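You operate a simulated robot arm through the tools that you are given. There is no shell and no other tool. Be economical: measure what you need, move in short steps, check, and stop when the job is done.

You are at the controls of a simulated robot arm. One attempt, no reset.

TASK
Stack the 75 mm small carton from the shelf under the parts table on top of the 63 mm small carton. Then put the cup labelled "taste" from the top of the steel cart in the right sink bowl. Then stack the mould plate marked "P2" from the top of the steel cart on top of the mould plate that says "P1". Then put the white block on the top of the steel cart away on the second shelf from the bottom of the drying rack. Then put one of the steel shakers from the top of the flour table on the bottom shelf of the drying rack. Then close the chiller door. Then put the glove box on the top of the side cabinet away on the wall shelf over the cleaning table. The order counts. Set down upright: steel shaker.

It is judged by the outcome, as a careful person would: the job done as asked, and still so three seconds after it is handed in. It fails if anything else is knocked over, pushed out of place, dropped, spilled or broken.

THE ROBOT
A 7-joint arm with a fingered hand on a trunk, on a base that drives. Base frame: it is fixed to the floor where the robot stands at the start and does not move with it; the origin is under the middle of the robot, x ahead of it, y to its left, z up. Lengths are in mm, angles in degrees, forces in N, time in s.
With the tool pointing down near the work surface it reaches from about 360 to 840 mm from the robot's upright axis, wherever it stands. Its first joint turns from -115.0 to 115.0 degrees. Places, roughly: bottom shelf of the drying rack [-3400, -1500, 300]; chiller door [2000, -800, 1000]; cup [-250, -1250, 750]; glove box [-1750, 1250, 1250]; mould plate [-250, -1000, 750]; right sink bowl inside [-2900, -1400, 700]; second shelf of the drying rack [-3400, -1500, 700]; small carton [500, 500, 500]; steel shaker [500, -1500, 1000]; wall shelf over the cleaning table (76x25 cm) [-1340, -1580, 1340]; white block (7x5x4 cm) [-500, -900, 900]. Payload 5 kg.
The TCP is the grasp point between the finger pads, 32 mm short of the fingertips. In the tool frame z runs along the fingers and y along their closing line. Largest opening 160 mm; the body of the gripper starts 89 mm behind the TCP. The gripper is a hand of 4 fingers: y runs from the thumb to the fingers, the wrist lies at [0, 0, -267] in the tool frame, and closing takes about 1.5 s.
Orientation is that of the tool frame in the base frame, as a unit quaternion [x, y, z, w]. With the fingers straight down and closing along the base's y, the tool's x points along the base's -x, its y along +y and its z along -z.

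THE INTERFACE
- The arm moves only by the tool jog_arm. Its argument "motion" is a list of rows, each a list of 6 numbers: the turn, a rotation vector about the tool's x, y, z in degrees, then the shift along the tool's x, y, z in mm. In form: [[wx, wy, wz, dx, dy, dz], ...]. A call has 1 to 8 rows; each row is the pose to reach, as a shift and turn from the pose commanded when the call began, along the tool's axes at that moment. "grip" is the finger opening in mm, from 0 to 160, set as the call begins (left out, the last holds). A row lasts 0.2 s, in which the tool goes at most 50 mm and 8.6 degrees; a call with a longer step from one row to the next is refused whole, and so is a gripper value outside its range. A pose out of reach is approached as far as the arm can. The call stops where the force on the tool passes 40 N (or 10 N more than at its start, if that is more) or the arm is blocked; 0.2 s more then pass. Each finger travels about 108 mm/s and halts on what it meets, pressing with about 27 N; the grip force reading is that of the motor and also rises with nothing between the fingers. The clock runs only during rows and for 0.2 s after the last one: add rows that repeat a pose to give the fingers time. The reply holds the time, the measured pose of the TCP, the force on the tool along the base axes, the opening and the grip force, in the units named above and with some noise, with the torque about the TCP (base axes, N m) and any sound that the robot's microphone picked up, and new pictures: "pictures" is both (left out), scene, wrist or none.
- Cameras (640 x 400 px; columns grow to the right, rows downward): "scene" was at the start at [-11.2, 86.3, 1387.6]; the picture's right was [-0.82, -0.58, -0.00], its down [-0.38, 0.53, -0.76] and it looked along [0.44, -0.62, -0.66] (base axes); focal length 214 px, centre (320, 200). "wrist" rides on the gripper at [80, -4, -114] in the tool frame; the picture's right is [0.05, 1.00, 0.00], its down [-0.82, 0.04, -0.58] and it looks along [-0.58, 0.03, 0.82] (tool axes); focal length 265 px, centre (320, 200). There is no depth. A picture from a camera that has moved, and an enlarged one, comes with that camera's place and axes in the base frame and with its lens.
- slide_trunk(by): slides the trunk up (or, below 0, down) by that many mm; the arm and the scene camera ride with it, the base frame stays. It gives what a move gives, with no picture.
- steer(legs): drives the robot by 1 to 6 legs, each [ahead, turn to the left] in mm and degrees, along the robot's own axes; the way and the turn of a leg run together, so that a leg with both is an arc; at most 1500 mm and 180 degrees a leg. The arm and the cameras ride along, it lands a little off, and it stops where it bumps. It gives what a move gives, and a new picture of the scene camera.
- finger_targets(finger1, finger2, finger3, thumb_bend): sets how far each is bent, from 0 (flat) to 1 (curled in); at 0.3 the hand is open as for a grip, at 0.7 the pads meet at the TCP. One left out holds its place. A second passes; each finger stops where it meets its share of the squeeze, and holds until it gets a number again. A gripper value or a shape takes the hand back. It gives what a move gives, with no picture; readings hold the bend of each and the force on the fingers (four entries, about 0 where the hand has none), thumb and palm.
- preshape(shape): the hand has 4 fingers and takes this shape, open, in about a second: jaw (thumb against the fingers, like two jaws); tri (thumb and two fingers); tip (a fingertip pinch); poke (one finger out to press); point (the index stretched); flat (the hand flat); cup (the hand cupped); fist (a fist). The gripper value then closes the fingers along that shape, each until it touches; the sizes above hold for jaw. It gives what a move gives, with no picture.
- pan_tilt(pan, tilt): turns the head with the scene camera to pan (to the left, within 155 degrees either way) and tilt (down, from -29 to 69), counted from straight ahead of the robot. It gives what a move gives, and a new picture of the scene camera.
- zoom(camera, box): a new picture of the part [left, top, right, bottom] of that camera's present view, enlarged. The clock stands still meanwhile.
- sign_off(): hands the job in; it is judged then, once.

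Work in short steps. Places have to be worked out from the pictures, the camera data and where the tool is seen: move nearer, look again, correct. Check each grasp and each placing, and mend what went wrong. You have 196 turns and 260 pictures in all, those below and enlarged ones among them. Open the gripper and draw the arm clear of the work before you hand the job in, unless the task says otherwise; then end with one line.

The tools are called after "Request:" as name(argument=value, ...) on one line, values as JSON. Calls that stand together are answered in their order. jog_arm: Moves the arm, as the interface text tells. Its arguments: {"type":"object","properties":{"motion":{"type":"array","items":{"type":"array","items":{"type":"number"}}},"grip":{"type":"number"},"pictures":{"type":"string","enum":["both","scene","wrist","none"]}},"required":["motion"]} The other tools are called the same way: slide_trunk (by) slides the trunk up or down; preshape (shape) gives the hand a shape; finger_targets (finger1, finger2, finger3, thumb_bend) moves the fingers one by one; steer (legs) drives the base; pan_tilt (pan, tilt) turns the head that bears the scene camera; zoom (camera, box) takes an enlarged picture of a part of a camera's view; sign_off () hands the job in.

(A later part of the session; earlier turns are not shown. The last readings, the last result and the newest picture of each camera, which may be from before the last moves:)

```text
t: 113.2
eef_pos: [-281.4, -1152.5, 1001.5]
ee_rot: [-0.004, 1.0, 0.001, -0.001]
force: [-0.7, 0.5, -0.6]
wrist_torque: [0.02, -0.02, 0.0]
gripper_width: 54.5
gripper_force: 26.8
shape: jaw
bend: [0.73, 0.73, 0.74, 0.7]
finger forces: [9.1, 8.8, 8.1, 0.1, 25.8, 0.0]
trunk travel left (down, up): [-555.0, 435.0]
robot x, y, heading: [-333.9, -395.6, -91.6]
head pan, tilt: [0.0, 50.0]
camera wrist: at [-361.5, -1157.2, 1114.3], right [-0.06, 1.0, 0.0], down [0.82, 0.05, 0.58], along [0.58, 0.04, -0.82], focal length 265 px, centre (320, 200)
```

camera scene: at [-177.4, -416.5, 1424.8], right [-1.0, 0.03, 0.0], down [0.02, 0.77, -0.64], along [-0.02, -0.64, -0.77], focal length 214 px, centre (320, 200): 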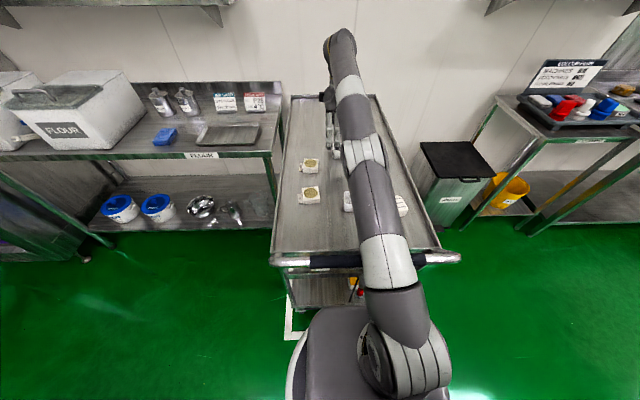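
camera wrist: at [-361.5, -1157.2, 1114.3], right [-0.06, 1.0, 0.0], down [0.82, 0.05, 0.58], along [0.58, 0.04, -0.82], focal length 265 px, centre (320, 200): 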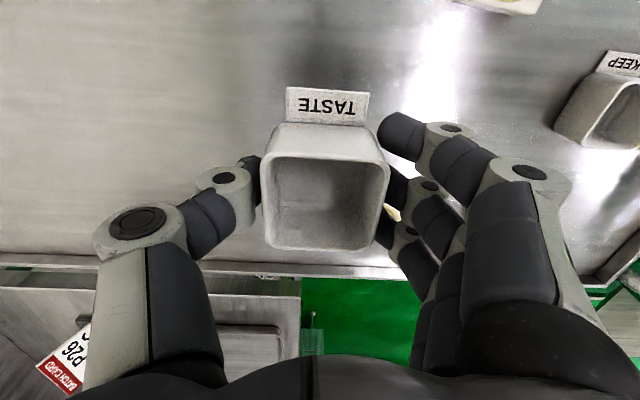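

Cup held securely. Retract the arm toward the robot, then drive toward the sinks along the open aisle.

Request:
jog_arm(motion=[[0, 0, 0, 0, 45, -8], [0, 0, 0, 0, 90, -16], [0, 0, 0, 0, 135, -24], [0, 0, 0, 0, 180, -32], [0, 0, 0, 0, 225, -40]], pictures="none")

Request:
steer(legs=[[-250, 0], [0, -88.5], [1250, 0], [1250, 0], [0, 90]])

```text
t: 114.4
eef_pos: [-282.2, -928.0, 1043.6]
ee_rot: [-0.003, 1.0, 0.0, -0.002]
force: [-0.4, 1.2, -0.6]
wrist_torque: [-0.04, 0.0, -0.05]
gripper_width: 54.2
gripper_force: 26.7
shape: jaw
bend: [0.73, 0.73, 0.74, 0.7]
finger forces: [8.9, 8.6, 7.9, 0.1, 25.4, 0.1]
trunk travel left (down, up): [-555.0, 435.0]
robot x, y, heading: [-332.8, -390.9, -91.3]
head pan, tilt: [0.0, 50.0]
```

```text
t: 135.3
eef_pos: [-2737.0, -754.1, 1044.2]
ee_rot: [-0.006, 1.0, 0.0, 0.0]
force: [0.3, 0.0, -0.5]
wrist_torque: [0.01, -0.05, 0.01]
gripper_width: 53.4
gripper_force: 27.6
shape: jaw
bend: [0.73, 0.73, 0.74, 0.7]
finger forces: [8.3, 8.0, 7.4, 0.0, 23.9, 0.0]
trunk travel left (down, up): [-555.0, 435.0]
robot x, y, heading: [-2794.5, -220.9, -91.3]
head pan, tilt: [0.0, 50.0]
camera scene: at [-2635.3, -240.1, 1424.8], right [-1.0, 0.02, 0.0], down [0.02, 0.77, -0.64], along [-0.01, -0.64, -0.77], focal length 214 px, centre (320, 200)
```

scene: 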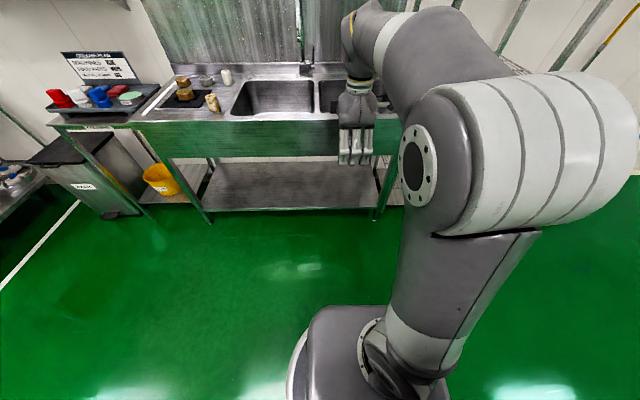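

The right bowl is at about x≈-2870, y≈-1420. Drive ahead 400 and shift the hand right.

Request:
steer(legs=[[380, 0]])

Request:
jog_arm(motion=[[0, 0, 0, 40, 0, -10], [0, 0, 0, 80, 0, -20], [0, 0, 0, 120, -30, -20], [0, 0, 0, 120, -75, -20]], pictures="wrist")

```text
t: 137.7
eef_pos: [-2736.6, -1137.3, 1043.3]
ee_rot: [-0.011, 1.0, 0.001, -0.001]
force: [0.7, -0.1, -0.3]
wrist_torque: [0.01, -0.01, -0.01]
gripper_width: 53.7
gripper_force: 27.2
shape: jaw
bend: [0.73, 0.73, 0.74, 0.7]
finger forces: [8.5, 8.1, 7.5, 0.0, 24.0, 0.0]
trunk travel left (down, up): [-555.0, 435.0]
robot x, y, heading: [-2796.7, -603.5, -90.7]
head pan, tilt: [0.0, 50.0]
camera scene: at [-2641.5, -623.1, 1424.8], right [-1.0, 0.01, 0.0], down [0.01, 0.77, -0.64], along [-0.01, -0.64, -0.77], focal length 214 px, centre (320, 200)
```

scene: 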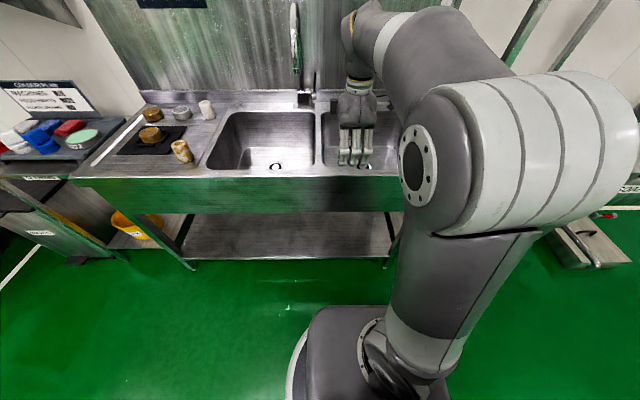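

```text
t: 138.7
eef_pos: [-2857.1, -1216.5, 1058.9]
ee_rot: [-0.012, 1.0, 0.002, -0.001]
force: [0.3, -0.8, 0.0]
wrist_torque: [0.0, 0.02, -0.02]
gripper_width: 53.6
gripper_force: 27.7
shape: jaw
bend: [0.73, 0.73, 0.74, 0.7]
finger forces: [8.5, 8.2, 7.5, 0.0, 24.1, 0.0]
trunk travel left (down, up): [-555.0, 435.0]
robot x, y, heading: [-2799.8, -604.9, -90.5]
head pan, tilt: [0.0, 50.0]
camera wrist: at [-2936.7, -1222.3, 1173.0], right [-0.07, 1.0, 0.0], down [0.81, 0.06, 0.58], along [0.57, 0.05, -0.82], focal length 265 px, centre (320, 200)
```

wrist: 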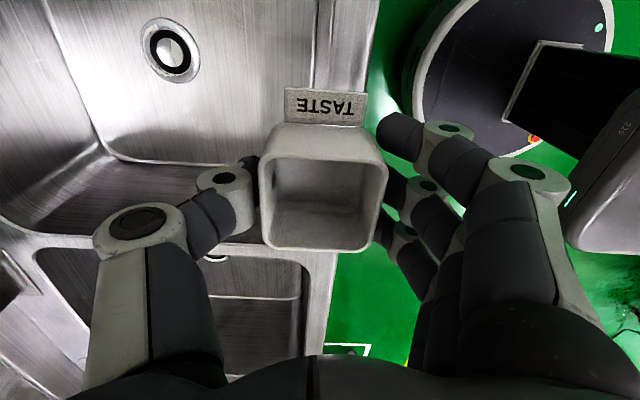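

Rim z≈896, bowl centre near (-2877,-1430) (drain). I'll set the cup in front of the drain at ≈(-2835,-1340). Move over it first.

Request:
jog_arm(motion=[[0, 0, 0, -7, -43, 0], [0, 0, 0, -14, -86, 0], [0, 0, 0, -22, -125, 0], [0, 0, 0, -22, -125, 40], [0, 0, 0, -22, -125, 80]], pictures="both")

```text
t: 139.9
eef_pos: [-2832.7, -1337.6, 985.6]
ee_rot: [-0.011, 1.0, 0.0, 0.001]
force: [0.4, 0.7, -0.1]
wrist_torque: [0.01, 0.0, 0.01]
gripper_width: 53.4
gripper_force: 27.0
shape: jaw
bend: [0.73, 0.73, 0.74, 0.7]
finger forces: [8.4, 8.1, 7.6, 0.0, 24.1, 0.0]
trunk travel left (down, up): [-555.0, 435.0]
robot x, y, heading: [-2797.0, -601.2, -90.6]
head pan, tilt: [0.0, 50.0]
camera scene: at [-2641.3, -622.5, 1424.8], right [-1.0, 0.01, 0.0], down [0.01, 0.77, -0.64], along [-0.01, -0.64, -0.77], focal length 214 px, centre (320, 200)
camera wrist: at [-2912.2, -1343.6, 1097.7], right [-0.07, 1.0, 0.0], down [0.81, 0.06, 0.58], along [0.58, 0.04, -0.82], focal length 265 px, centre (320, 200)
```

scene: 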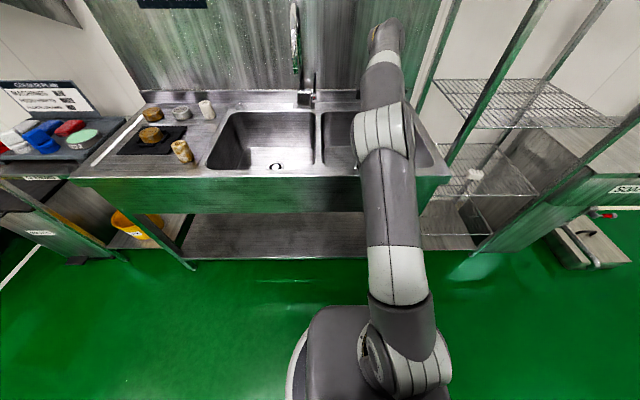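
wrist: 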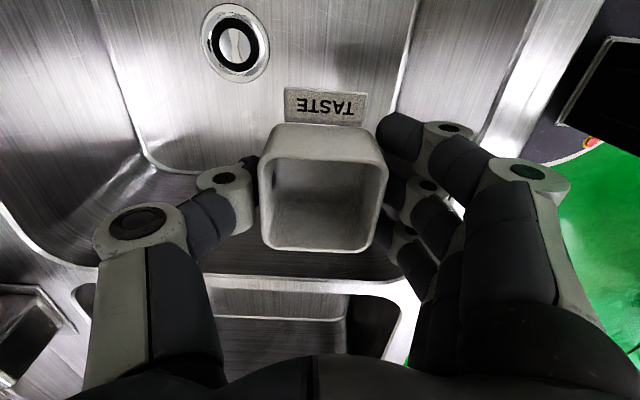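

Floor ≈680 by parallax; the cup would land clear of the drain. Shift 12 mm further back for wall clearance and descend to z≈750.

Request:
jog_arm(motion=[[0, 0, 0, 0, -12, 30], [0, 0, 0, 0, -12, 70], [0, 0, 0, 0, -12, 110], [0, 0, 0, 0, -12, 150], [0, 0, 0, 0, -12, 190], [0, 0, 0, 0, -12, 225]], pictures="wrist")

```text
t: 141.3
eef_pos: [-2835.3, -1351.7, 757.3]
ee_rot: [-0.011, 1.0, 0.001, -0.002]
force: [0.2, -0.3, -0.4]
wrist_torque: [-0.01, -0.04, 0.01]
gripper_width: 53.4
gripper_force: 27.3
shape: jaw
bend: [0.73, 0.73, 0.74, 0.7]
finger forces: [8.3, 7.9, 7.3, 0.1, 23.6, 0.1]
trunk travel left (down, up): [-555.0, 435.0]
robot x, y, heading: [-2795.7, -599.3, -90.5]
head pan, tilt: [0.0, 50.0]
camera wrist: at [-2914.7, -1356.5, 870.4], right [-0.07, 1.0, 0.0], down [0.82, 0.06, 0.58], along [0.57, 0.04, -0.82], focal length 265 px, centre (320, 200)
```

wrist: 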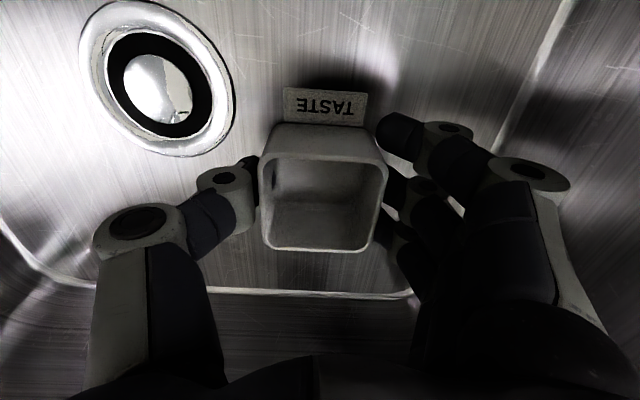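

Descend slowly until contact.

Request:
jog_arm(motion=[[0, 0, 0, 0, 0, 8], [0, 0, 0, 0, 0, 16], [0, 0, 0, 0, 0, 23], [0, 0, 0, 0, 0, 30], [0, 0, 0, 0, 0, 36]], pictures="wrist")

```text
t: 142.6
eef_pos: [-2832.9, -1353.6, 729.4]
ee_rot: [-0.011, 1.0, -0.005, -0.002]
force: [0.6, 2.7, 20.1]
wrist_torque: [0.86, -0.01, -0.02]
gripper_width: 54.2
gripper_force: 26.9
shape: jaw
bend: [0.74, 0.74, 0.74, 0.7]
finger forces: [15.3, 15.3, 14.1, 0.0, 24.2, 0.0]
trunk travel left (down, up): [-555.0, 435.0]
robot x, y, heading: [-2797.0, -601.2, -90.7]
head pan, tilt: [0.0, 50.0]
stopped in row 5: the force on the tool passed its limit at 42 N (the readings are from after the stop); the commanded pose is now the measured one
camera wrist: at [-2912.3, -1357.3, 843.2], right [-0.07, 1.0, -0.01], down [0.82, 0.07, 0.57], along [0.57, 0.03, -0.82], focal length 265 px, centre (320, 200)
```

wrist: 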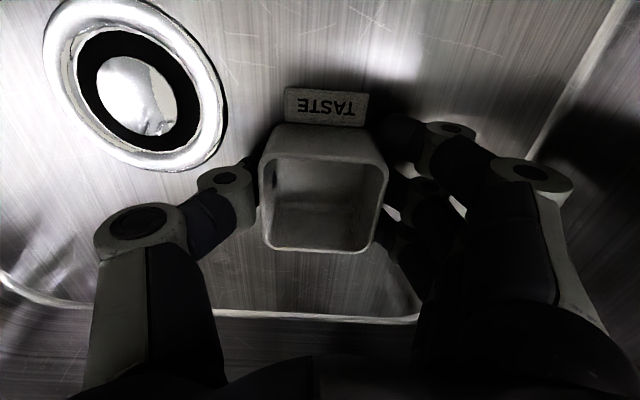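

Contact with the floor. Relax by 3 mm, open, and rise.

Request:
jog_arm(motion=[[0, 0, 0, 0, 0, -3], [0, 0, 0, 0, 0, -3], [0, 0, 0, 0, 0, -3], [0, 0, 0, 0, 0, -3], [0, 0, 0, 0, 0, -3]], pictures="none", grip=105)

Request:
jog_arm(motion=[[0, 0, 0, 0, 0, -30], [0, 0, 0, 0, 0, -75], [0, 0, 0, 0, 0, -120], [0, 0, 0, 0, 0, -165], [0, 0, 0, 0, 0, -210], [0, 0, 0, 0, 0, -255], [0, 0, 0, 0, 0, -300]], pictures="wrist")

```text
t: 143.8
eef_pos: [-2832.0, -1352.3, 731.7]
ee_rot: [-0.011, 1.0, -0.003, -0.001]
force: [-0.3, -2.7, 9.0]
wrist_torque: [0.45, -0.06, 0.02]
gripper_width: 102.7
gripper_force: 0.2
shape: jaw
bend: [0.7, 0.7, 0.71, 0.66]
finger forces: [1.6, 2.9, 4.3, 0.0, 0.0, 0.0]
trunk travel left (down, up): [-555.0, 435.0]
robot x, y, heading: [-2800.4, -604.7, -90.8]
head pan, tilt: [0.0, 50.0]
```

```text
t: 145.3
eef_pos: [-2832.2, -1350.2, 1032.1]
ee_rot: [-0.012, 1.0, -0.002, -0.002]
force: [0.7, -0.5, -0.7]
wrist_torque: [-0.02, -0.02, -0.01]
gripper_width: 104.6
gripper_force: 0.0
shape: jaw
bend: [0.69, 0.69, 0.69, 0.66]
finger forces: [0.0, 0.0, 0.1, 0.0, 0.0, 0.0]
trunk travel left (down, up): [-555.0, 435.0]
robot x, y, heading: [-2797.4, -601.6, -90.3]
head pan, tilt: [0.0, 50.0]
camera wrist: at [-2911.6, -1354.3, 1144.7], right [-0.07, 1.0, 0.0], down [0.82, 0.06, 0.58], along [0.57, 0.04, -0.82], focal length 265 px, centre (320, 200)
```

wrist: 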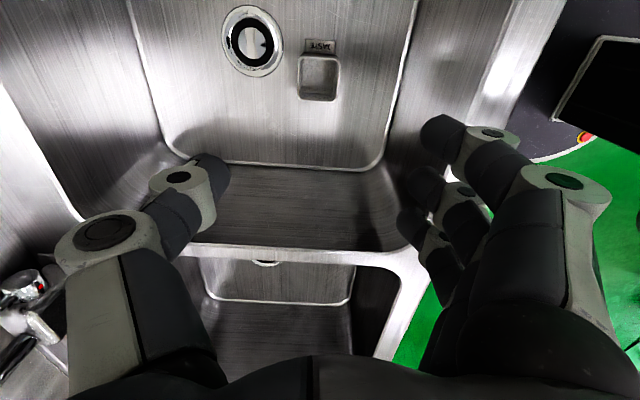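

Cup is in the right bowl. Retract and drive back to the cart.

Request:
jog_arm(motion=[[0, 0, 0, 0, 45, -8], [0, 0, 0, 0, 90, -16], [0, 0, 0, 0, 135, -24], [0, 0, 0, 0, 180, -32], [0, 0, 0, 0, 205, -40]], pictures="none")

Request:
steer(legs=[[-380, 0], [0, 90.5], [1240, 0], [1230, 0], [0, -90], [110, 0]])

Request:
jog_arm(motion=[[0, 0, 0, 0, 0, 0]], pictures="wrist", grip=110)

```text
t: 146.6
eef_pos: [-2839.5, -1142.2, 1067.2]
ee_rot: [-0.011, 1.0, -0.002, 0.0]
force: [0.3, 0.0, 0.4]
wrist_torque: [-0.01, -0.02, 0.0]
gripper_width: 104.8
gripper_force: 0.1
shape: jaw
bend: [0.69, 0.69, 0.69, 0.66]
finger forces: [0.1, 0.0, 0.0, 0.0, 0.0, 0.0]
trunk travel left (down, up): [-555.0, 435.0]
robot x, y, heading: [-2795.5, -601.1, -90.5]
head pan, tilt: [0.0, 50.0]
```

```text
t: 168.8
eef_pos: [-417.7, -867.6, 1066.2]
ee_rot: [-0.02, 1.0, -0.002, -0.001]
force: [0.6, -0.9, -1.1]
wrist_torque: [-0.01, -0.03, -0.03]
gripper_width: 104.7
gripper_force: 0.0
shape: jaw
bend: [0.69, 0.69, 0.69, 0.66]
finger forces: [0.1, 0.0, 0.1, 0.0, 0.1, 0.1]
trunk travel left (down, up): [-555.0, 435.0]
robot x, y, heading: [-383.8, -332.3, -89.4]
head pan, tilt: [0.0, 50.0]
camera scene: at [-230.5, -343.6, 1424.8], right [-1.0, -0.01, 0.0], down [-0.01, 0.77, -0.64], along [0.01, -0.64, -0.77], focal length 214 px, centre (320, 200)
```

scene: 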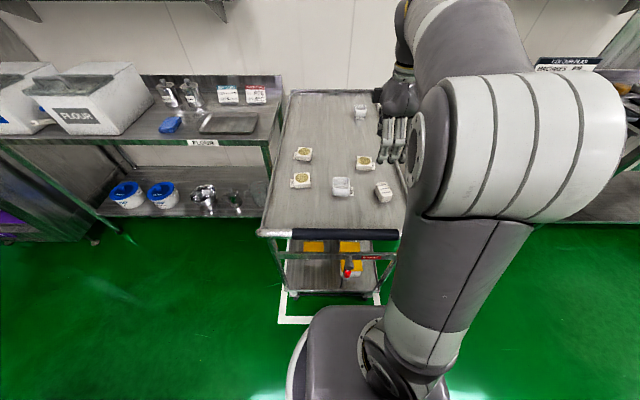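

```text
t: 169.2
eef_pos: [-417.5, -867.6, 1065.7]
ee_rot: [-0.021, 1.0, -0.003, -0.001]
force: [0.7, 0.4, 0.1]
wrist_torque: [-0.01, 0.01, 0.03]
gripper_width: 109.8
gripper_force: 0.1
shape: jaw
bend: [0.68, 0.68, 0.68, 0.64]
finger forces: [0.0, 0.1, 0.1, 0.1, 0.0, 0.0]
trunk travel left (down, up): [-555.0, 435.0]
robot x, y, heading: [-389.9, -323.4, -89.6]
head pan, tilt: [0.0, 50.0]
camera wrist: at [-497.5, -874.3, 1179.6], right [-0.09, 1.0, 0.0], down [0.81, 0.08, 0.58], along [0.57, 0.05, -0.82], focal length 265 px, centre (320, 200)
```

wrist: 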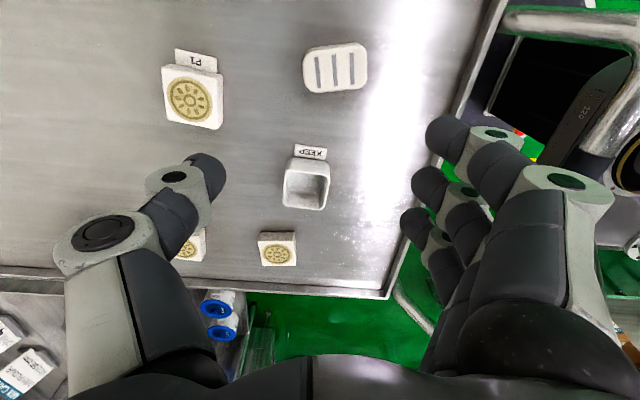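

P1 ≈(-405,-1017), P2 ≈(-172,-917). Move above P2 at z≈960 for a closer look.

Request:
jog_arm(motion=[[0, 0, 0, -45, -9, 15], [0, 0, 0, -90, -18, 30], [0, 0, 0, -135, -27, 50], [0, 0, 0, -180, -36, 70], [0, 0, 0, -225, -45, 90], [0, 0, 0, -245, -55, 106]], pictures="wrist")

```text
t: 170.6
eef_pos: [-168.7, -914.6, 960.5]
ee_rot: [-0.021, 1.0, -0.003, -0.001]
force: [-0.3, 0.1, 0.0]
wrist_torque: [0.03, 0.0, 0.0]
gripper_width: 109.4
gripper_force: 0.0
shape: jaw
bend: [0.68, 0.68, 0.68, 0.64]
finger forces: [0.1, 0.1, 0.0, 0.0, 0.1, 0.0]
trunk travel left (down, up): [-555.0, 435.0]
robot x, y, heading: [-390.1, -325.6, -89.5]
head pan, tilt: [0.0, 50.0]
camera wrist: at [-249.0, -921.5, 1073.9], right [-0.09, 1.0, 0.0], down [0.81, 0.08, 0.58], along [0.57, 0.05, -0.82], focal length 265 px, centre (320, 200)
```

wrist: 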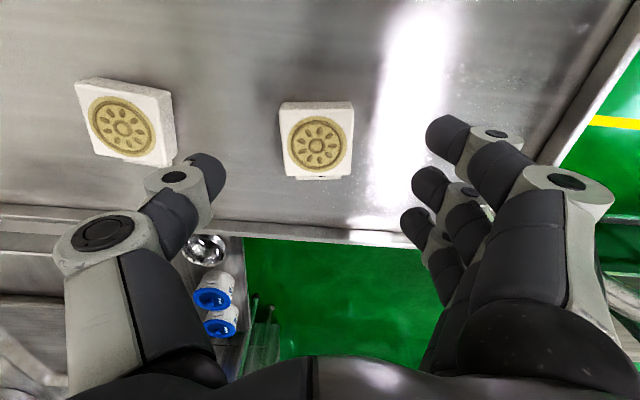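

P2 at (-163,-917), aligned. Descend to z≈882 and grip.

Request:
jog_arm(motion=[[0, 0, 0, -6, -2, 30], [0, 0, 0, -6, -2, 60], [0, 0, 0, -6, -2, 78]], pictures="wrist")

Request:
jog_arm(motion=[[0, 0, 0, 0, 0, 0], [0, 0, 0, 0, 0, 0], [0, 0, 0, 0, 0, 0], [0, 0, 0, 0, 0, 0], [0, 0, 0, 0, 0, 0]], pictures="wrist", grip=30)

```text
t: 171.4
eef_pos: [-164.2, -914.8, 883.3]
ee_rot: [-0.021, 1.0, -0.003, -0.002]
force: [-0.4, 0.2, -0.2]
wrist_torque: [0.01, 0.01, 0.01]
gripper_width: 109.7
gripper_force: 0.0
shape: jaw
bend: [0.68, 0.68, 0.68, 0.64]
finger forces: [0.0, 0.0, 0.0, 0.0, 0.0, 0.0]
trunk travel left (down, up): [-555.0, 435.0]
robot x, y, heading: [-389.3, -326.1, -89.4]
head pan, tilt: [0.0, 50.0]
camera wrist: at [-243.4, -921.6, 994.9], right [-0.09, 1.0, -0.01], down [0.81, 0.08, 0.58], along [0.57, 0.05, -0.82], focal length 265 px, centre (320, 200)
```

wrist: 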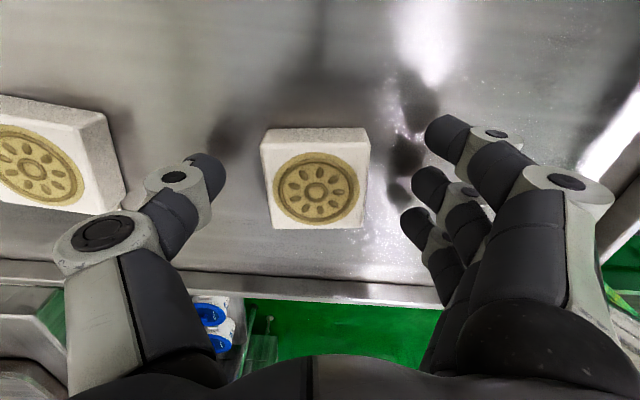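

```text
t: 172.6
eef_pos: [-162.3, -915.1, 881.1]
ee_rot: [-0.021, 1.0, -0.003, -0.001]
force: [0.4, -0.3, 0.6]
wrist_torque: [-0.03, 0.02, -0.04]
gripper_width: 53.6
gripper_force: 27.3
shape: jaw
bend: [0.73, 0.73, 0.73, 0.7]
finger forces: [7.4, 8.0, 7.8, 0.1, 24.2, 0.0]
trunk travel left (down, up): [-555.0, 435.0]
robot x, y, heading: [-389.4, -322.3, -89.5]
head pan, tilt: [0.0, 50.0]
camera wrist: at [-243.3, -921.7, 994.9], right [-0.09, 1.0, 0.0], down [0.81, 0.08, 0.58], along [0.57, 0.05, -0.82], focal length 265 px, centre (320, 200)
```

wrist: 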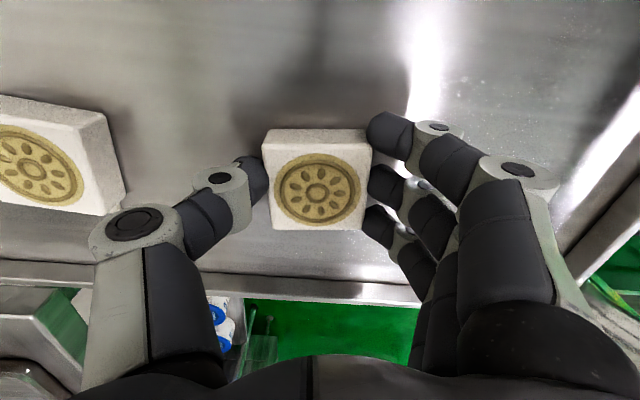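

Plate held, centred on TCP. Lift 110 and move part-way to P1 for a closer measurement.

Request:
jog_arm(motion=[[0, 0, 0, 0, 0, -30], [0, 0, 0, 0, 0, -75], [0, 0, 0, 0, 0, -110], [0, 0, 0, 45, -20, -110], [0, 0, 0, 90, -40, -110], [0, 0, 0, 135, -50, -110], [0, 0, 0, 170, -60, -110]], pictures="wrist")

```text
t: 174.2
eef_pos: [-333.5, -981.1, 992.7]
ee_rot: [-0.02, 1.0, -0.002, -0.001]
force: [-0.4, 0.7, -1.4]
wrist_torque: [-0.01, -0.02, 0.0]
gripper_width: 53.7
gripper_force: 26.9
shape: jaw
bend: [0.73, 0.73, 0.73, 0.7]
finger forces: [7.6, 8.0, 7.7, 0.0, 24.2, 0.0]
trunk travel left (down, up): [-555.0, 435.0]
robot x, y, heading: [-389.1, -325.7, -89.4]
head pan, tilt: [0.0, 50.0]
camera wrist: at [-413.2, -987.4, 1105.6], right [-0.09, 1.0, 0.0], down [0.81, 0.08, 0.58], along [0.57, 0.05, -0.82], focal length 265 px, centre (320, 200)
```

wrist: 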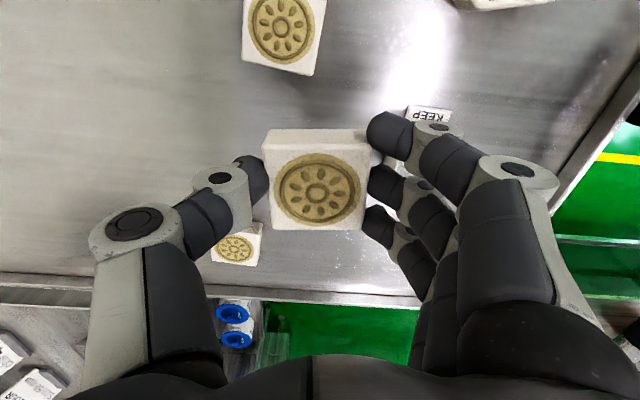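

P1 at (-404,-1016), rotated about -5° vs the base; P2 is +2.4°. Rotate +7.8° about tool z, centre over P1 and descend to z≈925.

Request:
jog_arm(motion=[[0, 0, 3.9, 36, -16, 0], [0, 0, 7.8, 72, -32, 0], [0, 0, 7.8, 72, -32, 0], [0, 0, 7.8, 72, -32, 35], [0, 0, 7.8, 72, -32, 66]], pictures="both")

Request:
zoom(camera="scene", box=[300, 110, 420, 205])

```text
t: 175.4
eef_pos: [-405.5, -1020.5, 927.6]
ee_rot: [0.047, 0.999, -0.001, 0.0]
force: [0.3, 0.5, -1.2]
wrist_torque: [0.02, 0.0, -0.02]
gripper_width: 53.4
gripper_force: 27.7
shape: jaw
bend: [0.73, 0.73, 0.73, 0.7]
finger forces: [7.5, 8.0, 7.8, 0.0, 24.2, 0.1]
trunk travel left (down, up): [-555.0, 435.0]
robot x, y, heading: [-384.4, -326.4, -89.3]
head pan, tilt: [0.0, 50.0]
camera scene: at [-230.5, -343.8, 1424.9], right [-1.0, -0.01, 0.0], down [-0.01, 0.77, -0.64], along [0.01, -0.64, -0.77], focal length 214 px, centre (320, 200)
camera wrist: at [-484.5, -1015.0, 1041.0], right [0.04, 1.0, 0.0], down [0.82, -0.03, 0.58], along [0.58, -0.03, -0.82], focal length 265 px, centre (320, 200)
```

scene: 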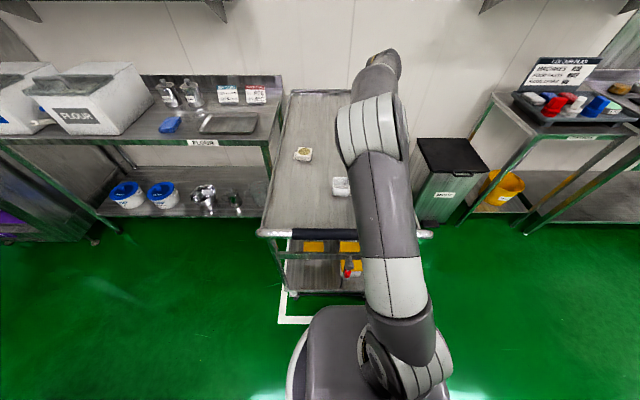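
wrist: 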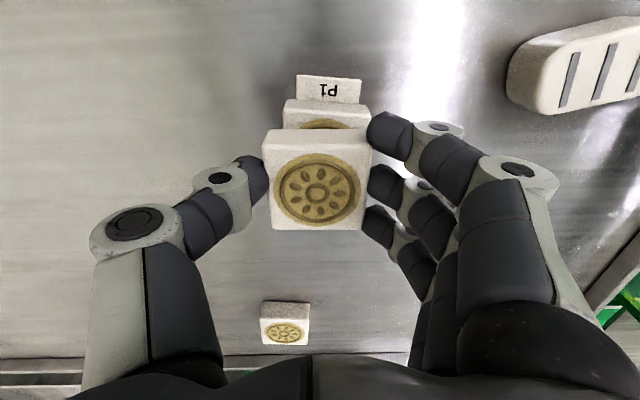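

```text
4.21 times, centred on (360, 158) of scene
camera zoom: at [-230.5, -343.8, 1424.9], right [-1.0, -0.01, 0.0], down [-0.01, 0.77, -0.64], along [0.01, -0.64, -0.77], focal length 903 px, centre (152, 379)
```

zoom: 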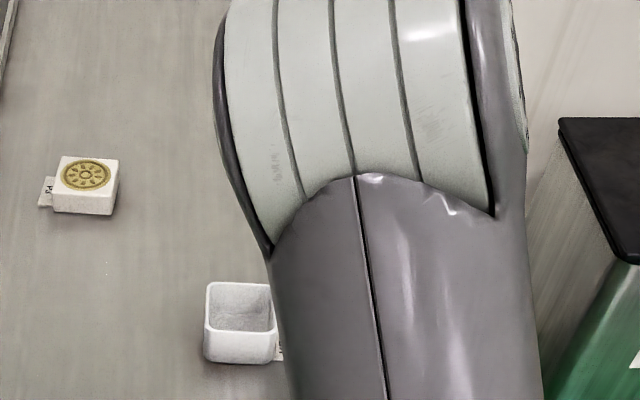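

Small corrections: shift (-3,+5) mm, rotate 2.5° more, then lower slowly to contact (~910).

Request:
jog_arm(motion=[[0, 0, 2.5, 3.5, 4.7, 0], [0, 0, 2.5, 3.5, 4.7, 5], [0, 0, 2.5, 3.5, 4.7, 10], [0, 0, 2.5, 3.5, 4.7, 13], [0, 0, 2.5, 3.5, 4.7, 13]], pictures="wrist")

```text
t: 176.6
eef_pos: [-406.4, -1013.7, 914.8]
ee_rot: [0.069, 0.998, -0.002, -0.001]
force: [-0.1, -0.8, -0.7]
wrist_torque: [0.04, -0.01, -0.02]
gripper_width: 53.9
gripper_force: 26.5
shape: jaw
bend: [0.73, 0.73, 0.73, 0.7]
finger forces: [7.4, 8.0, 7.7, 0.0, 24.3, 0.0]
trunk travel left (down, up): [-555.0, 435.0]
robot x, y, heading: [-383.5, -325.9, -89.7]
head pan, tilt: [0.0, 50.0]
camera wrist: at [-486.1, -1005.0, 1027.3], right [0.09, 1.0, 0.0], down [0.81, -0.07, 0.58], along [0.57, -0.05, -0.82], focal length 265 px, centre (320, 200)
```

wrist: 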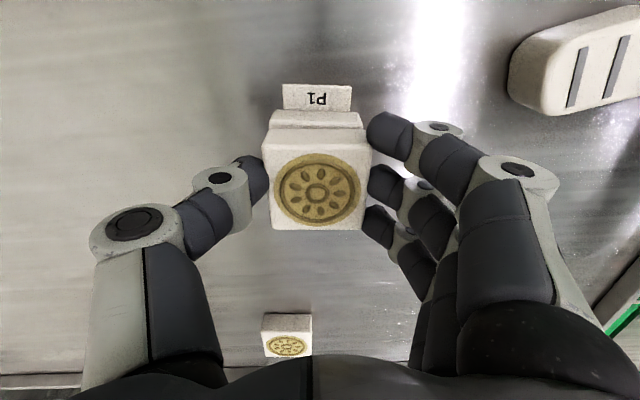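

P2's rear edge sits ~8 mm ahead of P1's; shift 7 mm toward -x and lower to contact.

Request:
jog_arm(motion=[[0, 0, 0, 7, 0, 0], [0, 0, 0, 7, 0, 3], [0, 0, 0, 7, 0, 6], [0, 0, 0, 7, 0, 6]], pictures="wrist")

```text
t: 177.6
eef_pos: [-414.1, -1012.4, 907.0]
ee_rot: [0.068, 0.998, -0.003, -0.001]
force: [0.5, -0.1, -1.7]
wrist_torque: [0.01, 0.0, -0.02]
gripper_width: 53.6
gripper_force: 27.2
shape: jaw
bend: [0.73, 0.73, 0.73, 0.7]
finger forces: [7.5, 8.0, 7.7, 0.0, 24.2, 0.0]
trunk travel left (down, up): [-555.0, 435.0]
robot x, y, heading: [-387.0, -324.0, -89.4]
head pan, tilt: [0.0, 50.0]
camera wrist: at [-493.8, -1003.9, 1020.7], right [0.09, 1.0, 0.0], down [0.81, -0.07, 0.58], along [0.57, -0.05, -0.82], focal length 265 px, centre (320, 200)
```

wrist: 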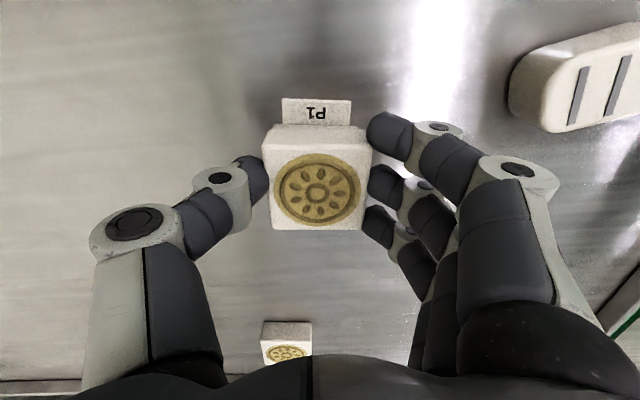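

Nearly aligned, no contact yet. Keep lowering in small steps.

Request:
jog_arm(motion=[[0, 0, 0, 0, 0, 2], [0, 0, 0, 0, 0, 4], [0, 0, 0, 0, 0, 4]], pictures="none")

Request:
zoom(camera="wrist", box=[220, 70, 420, 250])

```text
t: 178.4
eef_pos: [-414.4, -1011.2, 906.4]
ee_rot: [0.068, 0.998, -0.005, -0.001]
force: [-0.8, -3.9, 21.1]
wrist_torque: [-0.11, -0.03, 0.0]
gripper_width: 53.9
gripper_force: 26.8
shape: jaw
bend: [0.74, 0.74, 0.74, 0.7]
finger forces: [7.9, 8.8, 8.5, 0.0, 30.5, 0.0]
trunk travel left (down, up): [-555.0, 435.0]
robot x, y, heading: [-384.6, -324.7, -89.6]
head pan, tilt: [0.0, 50.0]
```

```text
2.22 times, centred on (320, 160) of wrist
camera zoom: at [-493.6, -1002.4, 1019.4], right [0.09, 1.0, -0.01], down [0.82, -0.06, 0.58], along [0.57, -0.06, -0.82], focal length 590 px, centre (320, 289)
```

zoom: 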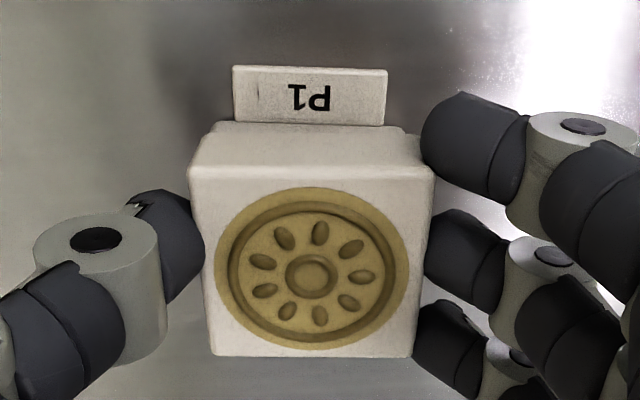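

Contact. Relax, release and rise.

Request:
jog_arm(motion=[[0, 0, 0, 0, 0, -2.5], [0, 0, 0, 0, 0, -2.5]], pictures="none")

Request:
jog_arm(motion=[[0, 0, 0, 0, 0, 0], [0, 0, 0, 0, 0, 0], [0, 0, 0, 0, 0, 0], [0, 0, 0, 0, 0, -20], [0, 0, 0, 0, 0, -60], [0, 0, 0, 0, 0, -100]], pictures="wrist", grip=110)

```text
t: 179.0
eef_pos: [-414.6, -1009.7, 906.3]
ee_rot: [0.069, 0.998, -0.002, -0.002]
force: [0.0, -4.9, 13.5]
wrist_torque: [-0.25, 0.01, 0.0]
gripper_width: 53.9
gripper_force: 26.9
shape: jaw
bend: [0.74, 0.74, 0.74, 0.7]
finger forces: [7.5, 8.3, 8.0, 0.0, 30.1, 0.1]
trunk travel left (down, up): [-555.0, 435.0]
robot x, y, heading: [-388.5, -324.0, -89.7]
head pan, tilt: [0.0, 50.0]
```

```text
t: 180.4
eef_pos: [-415.9, -1010.1, 1007.6]
ee_rot: [0.069, 0.998, -0.003, -0.001]
force: [-0.5, -0.1, 0.7]
wrist_torque: [-0.02, 0.02, 0.03]
gripper_width: 110.0
gripper_force: 0.1
shape: jaw
bend: [0.68, 0.68, 0.68, 0.64]
finger forces: [0.1, 0.1, 0.1, 0.0, 0.0, 0.0]
trunk travel left (down, up): [-555.0, 435.0]
robot x, y, heading: [-388.0, -328.2, -89.4]
head pan, tilt: [0.0, 50.0]
camera wrist: at [-495.4, -1003.2, 1120.5], right [0.09, 1.0, 0.0], down [0.81, -0.07, 0.58], along [0.57, -0.05, -0.82], focal length 265 px, centre (320, 200)
```

wrist: 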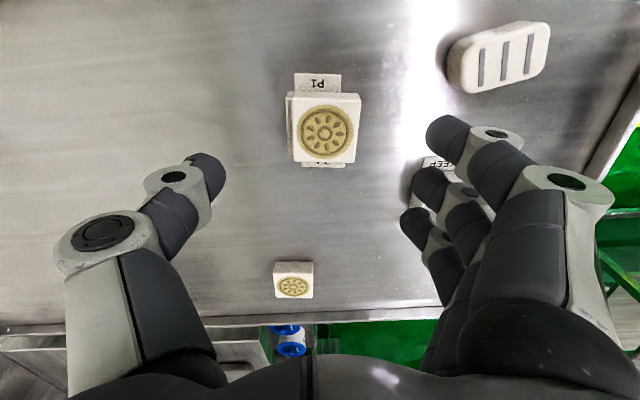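

Request:
zoom(camera="wrist", box=[270, 60, 390, 180])

```text
3.33 times, centred on (330, 120) of wrist
camera zoom: at [-495.4, -1003.2, 1120.5], right [0.09, 1.0, 0.0], down [0.81, -0.07, 0.58], along [0.57, -0.05, -0.82], focal length 885 px, centre (287, 467)
```

zoom: 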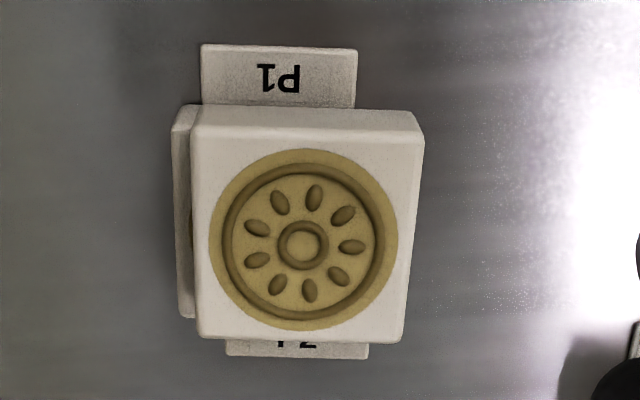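

P2 rests squarely on P1. Next the white block. I rotate the hand so it closes along x with the camera on the far side (later pitched for shelf access), pulling back a little.

Request:
jog_arm(motion=[[0, 0, -8.4, 0, 10, -8], [0, 0, -16.8, 0, 20, -16], [0, 0, -25.2, 0, 30, -24], [0, 0, -33.6, 0, 40, -32], [0, 0, -42, 0, 50, -40], [0, 0, -50.4, 0, 60, -40], [0, 0, -58.8, 0, 70, -40], [0, 0, -67.2, 0, 80, -40]], pictures="none")

Request:
jog_arm(motion=[[0, 0, -8, 0, 0, 0], [0, 0, -16, 0, 0, 0], [0, 0, -23.5, 0, 0, 0], [0, 0, -30.7, 0, 0, 0]], pictures="wrist")

```text
t: 182.2
eef_pos: [-402.2, -931.6, 1046.4]
ee_rot: [-0.496, 0.868, -0.002, -0.002]
force: [-0.3, -0.2, -0.4]
wrist_torque: [0.0, -0.03, 0.02]
gripper_width: 109.5
gripper_force: 0.0
shape: jaw
bend: [0.68, 0.68, 0.68, 0.64]
finger forces: [0.0, 0.0, 0.1, 0.0, 0.0, 0.1]
trunk travel left (down, up): [-555.0, 435.0]
robot x, y, heading: [-382.4, -330.8, -89.7]
head pan, tilt: [0.0, 50.0]
```

```text
t: 183.2
eef_pos: [-402.0, -931.5, 1046.6]
ee_rot: [0.708, -0.707, 0.002, 0.002]
force: [0.0, -0.3, 0.4]
wrist_torque: [-0.03, -0.04, 0.01]
gripper_width: 109.4
gripper_force: 0.0
shape: jaw
bend: [0.68, 0.68, 0.68, 0.64]
finger forces: [0.0, 0.1, 0.1, 0.1, 0.1, 0.1]
trunk travel left (down, up): [-555.0, 435.0]
robot x, y, heading: [-389.6, -328.3, -89.5]
head pan, tilt: [0.0, 50.0]
camera wrist: at [-396.9, -1011.2, 1159.9], right [-1.0, -0.05, 0.0], down [-0.04, 0.82, 0.57], along [-0.03, 0.57, -0.82], focal length 265 px, centre (320, 200)
```

wrist: 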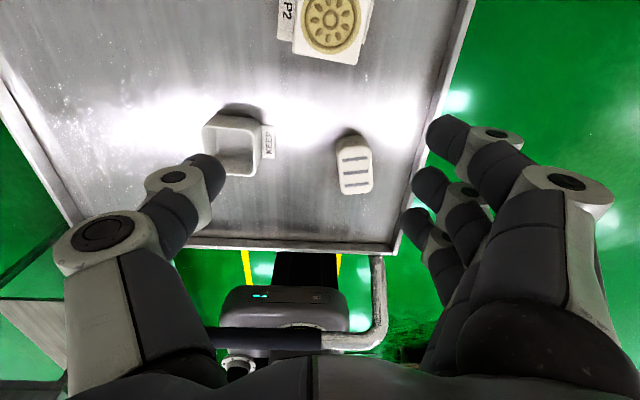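

Block centre ≈(-449,-861), long axis turned ~16°. Back the base 120 mm, then align yaw, then pitch the hand 45° forward for a grasp usable on the rack shelf.

Request:
steer(legs=[[-120, 0]])

Request:
jog_arm(motion=[[0, 0, -8, 0, 25, 0], [0, 0, -16, 0, 50, 0]], pictures="none")

Request:
jog_arm(motion=[[0, 7.5, 0, 0, 0, 10], [0, 15, 0, 0, 0, 20], [0, 22.5, 0, 0, 0, 30], [0, 30, 0, 0, 0, 40], [0, 37.5, 0, 0, 0, 50], [0, 45, 0, 0, 0, 60]], pictures="wrist")

```text
t: 184.5
eef_pos: [-403.2, -808.0, 1047.5]
ee_rot: [-0.707, 0.707, -0.001, -0.002]
force: [0.6, -0.6, 0.2]
wrist_torque: [0.02, 0.03, 0.0]
gripper_width: 109.6
gripper_force: 0.2
shape: jaw
bend: [0.68, 0.68, 0.68, 0.64]
finger forces: [0.1, 0.0, 0.1, 0.1, 0.0, 0.0]
trunk travel left (down, up): [-555.0, 435.0]
robot x, y, heading: [-388.7, -203.3, -89.3]
head pan, tilt: [0.0, 50.0]
camera scene: at [-231.7, -219.0, 1424.9], right [-1.0, -0.01, 0.0], down [-0.01, 0.77, -0.64], along [0.01, -0.64, -0.77], focal length 214 px, centre (320, 200)
```

scene: 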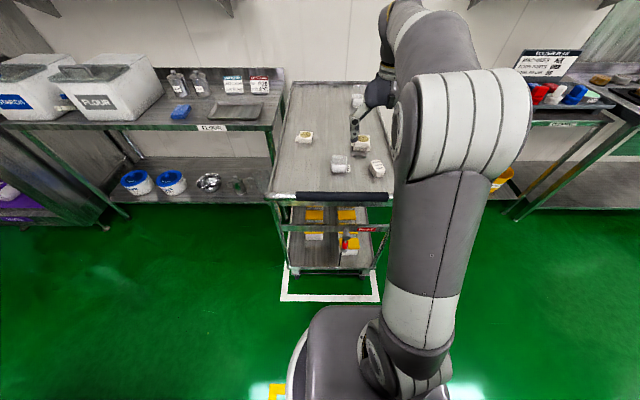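

```text
t: 185.1
eef_pos: [-453.2, -805.3, 1047.6]
ee_rot: [0.799, -0.601, 0.001, 0.004]
force: [-0.3, 0.0, -0.5]
wrist_torque: [0.01, 0.0, 0.04]
gripper_width: 109.9
gripper_force: 0.0
shape: jaw
bend: [0.68, 0.68, 0.68, 0.64]
finger forces: [0.0, 0.0, 0.0, 0.1, 0.0, 0.1]
trunk travel left (down, up): [-555.0, 435.0]
robot x, y, heading: [-387.5, -204.0, -89.5]
head pan, tilt: [0.0, 50.0]
```

```text
t: 186.5
eef_pos: [-453.0, -808.2, 987.7]
ee_rot: [0.738, -0.555, 0.305, 0.234]
force: [0.3, 1.1, -0.7]
wrist_torque: [0.0, -0.01, -0.01]
gripper_width: 109.7
gripper_force: 0.1
shape: jaw
bend: [0.68, 0.68, 0.68, 0.64]
finger forces: [0.0, 0.0, 0.0, 0.0, 0.1, 0.0]
trunk travel left (down, up): [-555.0, 435.0]
robot x, y, heading: [-386.8, -201.3, -89.5]
head pan, tilt: [0.0, 50.0]
camera wrist: at [-455.2, -782.4, 1123.4], right [-0.95, -0.31, 0.04], down [-0.31, 0.93, -0.17], along [0.01, -0.18, -0.98], focal length 265 px, centre (320, 200)
```

wrist: 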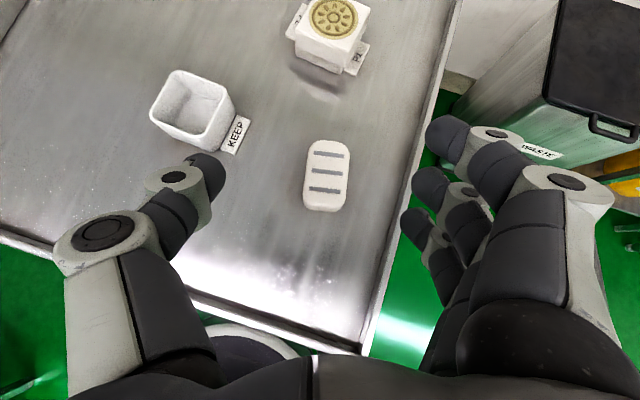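

The block is aligned. Move down to TCP ≈(-450,-858,884).

Request:
jog_arm(motion=[[0, 0, 0, -14, 4, 36], [0, 0, 0, -28, 8, 72], [0, 0, 0, -36, 10, 96], [0, 0, 0, -40, 10, 107]], pictures="wrist")

```text
t: 187.5
eef_pos: [-450.2, -855.8, 888.7]
ee_rot: [0.737, -0.554, 0.307, 0.236]
force: [5.5, 5.6, 20.7]
wrist_torque: [0.2, 1.4, -0.51]
gripper_width: 108.9
gripper_force: 0.0
shape: jaw
bend: [0.68, 0.68, 0.7, 0.64]
finger forces: [0.0, 0.0, 21.2, 0.1, 0.1, 0.0]
trunk travel left (down, up): [-555.0, 435.0]
robot x, y, heading: [-389.3, -200.9, -89.4]
head pan, tilt: [0.0, 50.0]
camera wrist: at [-451.2, -830.3, 1024.7], right [-0.95, -0.31, 0.04], down [-0.31, 0.93, -0.18], along [0.01, -0.18, -0.98], focal length 265 px, centre (320, 200)
```

wrist: 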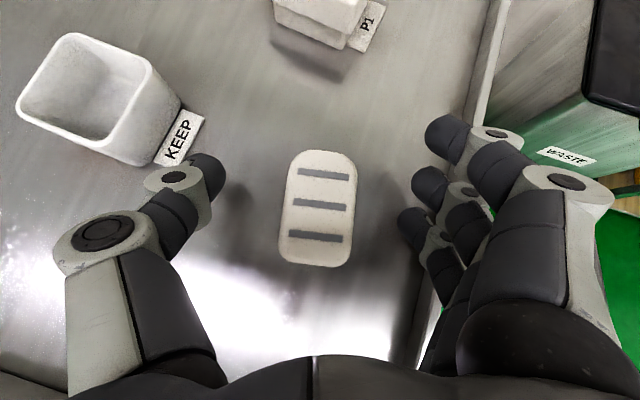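

The lowest finger touches the cart at this pitch. I raise 30 mm and reduce the pitch to ~25° for a better bite.

Request:
jog_arm(motion=[[0, 0, 0, 12, 0, -12], [0, -7, 0, 21, 0, -21], [0, -14, 0, 21, 0, -21], [0, -20, 0, 21, 0, -21]], pictures="wrist")

```text
t: 188.5
eef_pos: [-451.5, -856.3, 915.1]
ee_rot: [0.779, -0.588, 0.172, 0.132]
force: [-0.4, 0.4, 0.7]
wrist_torque: [-0.01, -0.01, -0.02]
gripper_width: 109.8
gripper_force: 0.1
shape: jaw
bend: [0.68, 0.68, 0.68, 0.64]
finger forces: [0.0, 0.0, 0.1, 0.0, 0.0, 0.0]
trunk travel left (down, up): [-555.0, 435.0]
robot x, y, heading: [-388.3, -199.3, -89.5]
head pan, tilt: [0.0, 50.0]
camera wrist: at [-439.2, -878.6, 1050.5], right [-0.95, -0.32, 0.03], down [-0.31, 0.93, 0.18], along [-0.08, 0.16, -0.98], focal length 265 px, centre (320, 200)
```

wrist: 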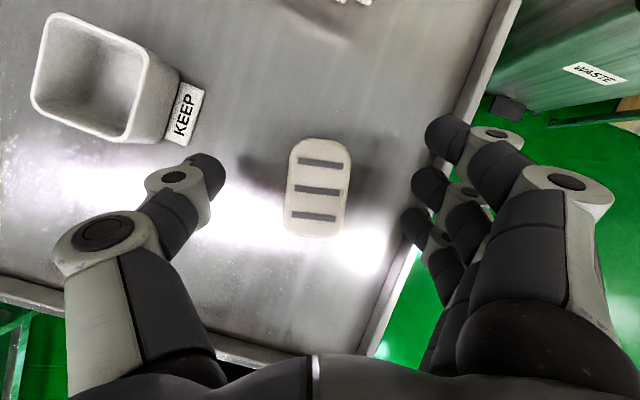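

Block still centred. Go straight down 28 mm and close.

Request:
jog_arm(motion=[[0, 0, 0, -6, 0, 13], [0, 0, 0, -12, 0, 25.5]], pictures="none")

Request:
jog_arm(motion=[[0, 0, 0, 0, 0, 0], [0, 0, 0, 0, 0, 0], [0, 0, 0, 0, 0, 0], [0, 0, 0, 0, 0, 0], [0, 0, 0, 0, 0, 0]], pictures="wrist", grip=20)

```text
t: 189.1
eef_pos: [-448.4, -857.5, 887.4]
ee_rot: [0.779, -0.587, 0.174, 0.132]
force: [1.1, -0.3, -0.1]
wrist_torque: [0.0, 0.01, -0.01]
gripper_width: 109.8
gripper_force: 0.1
shape: jaw
bend: [0.68, 0.68, 0.68, 0.64]
finger forces: [0.0, 0.0, 0.0, 0.1, 0.0, 0.0]
trunk travel left (down, up): [-555.0, 435.0]
robot x, y, heading: [-390.6, -201.8, -89.5]
head pan, tilt: [0.0, 50.0]
```

```text
t: 190.3
eef_pos: [-449.4, -857.0, 887.2]
ee_rot: [0.78, -0.587, 0.173, 0.133]
force: [0.0, -0.8, 0.3]
wrist_torque: [-0.06, 0.03, -0.01]
gripper_width: 32.3
gripper_force: 27.4
shape: jaw
bend: [0.72, 0.73, 0.73, 0.7]
finger forces: [6.9, 8.8, 8.3, 0.0, 23.9, 0.0]
trunk travel left (down, up): [-555.0, 435.0]
robot x, y, heading: [-390.2, -205.3, -89.6]
head pan, tilt: [0.0, 50.0]
camera wrist: at [-438.2, -878.0, 1023.3], right [-0.95, -0.32, 0.03], down [-0.31, 0.93, 0.17], along [-0.08, 0.16, -0.98], focal length 265 px, centre (320, 200)
```

wrist: 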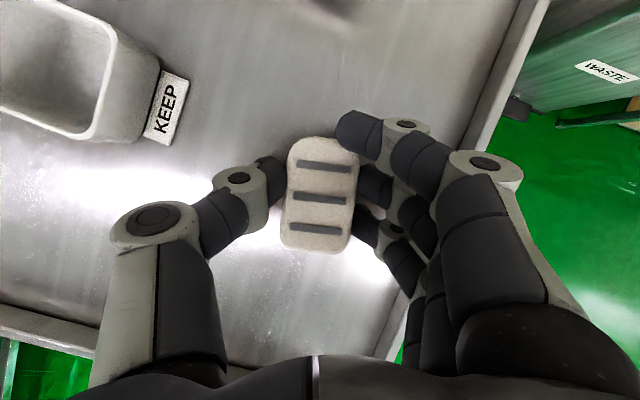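

All fingers grip. Lift straight up.

Request:
jog_arm(motion=[[0, 0, 0, 13, 0, -27], [0, 0, 0, 29, 0, -63], [0, 0, 0, 51, 0, -109], [0, 0, 0, 68, 0, -145]], pictures="wrist")

```text
refused: row 3 steps farther than a row can; nothing moved
```

Request:
jog_arm(motion=[[0, 0, 0, 13, 0, -27], [0, 0, 0, 29, 0, -63], [0, 0, 0, 46, 0, -100], [0, 0, 0, 64, 0, -137]], pictures="wrist")

```text
t: 191.3
eef_pos: [-449.1, -858.8, 1035.3]
ee_rot: [0.78, -0.587, 0.173, 0.133]
force: [-0.3, -0.5, -1.0]
wrist_torque: [0.03, 0.0, -0.03]
gripper_width: 32.0
gripper_force: 26.8
shape: jaw
bend: [0.72, 0.73, 0.73, 0.7]
finger forces: [6.7, 9.2, 8.6, 0.0, 23.7, 0.0]
trunk travel left (down, up): [-555.0, 435.0]
robot x, y, heading: [-388.6, -198.5, -89.6]
head pan, tilt: [0.0, 50.0]
camera wrist: at [-437.7, -878.9, 1172.3], right [-0.95, -0.32, 0.03], down [-0.31, 0.93, 0.17], along [-0.08, 0.16, -0.98], focal length 265 px, centre (320, 200)
```

wrist: 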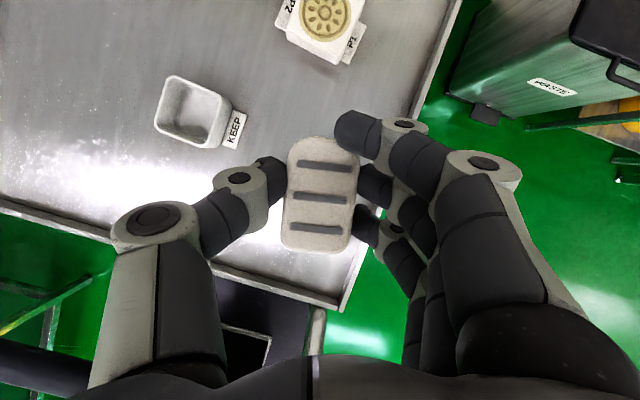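

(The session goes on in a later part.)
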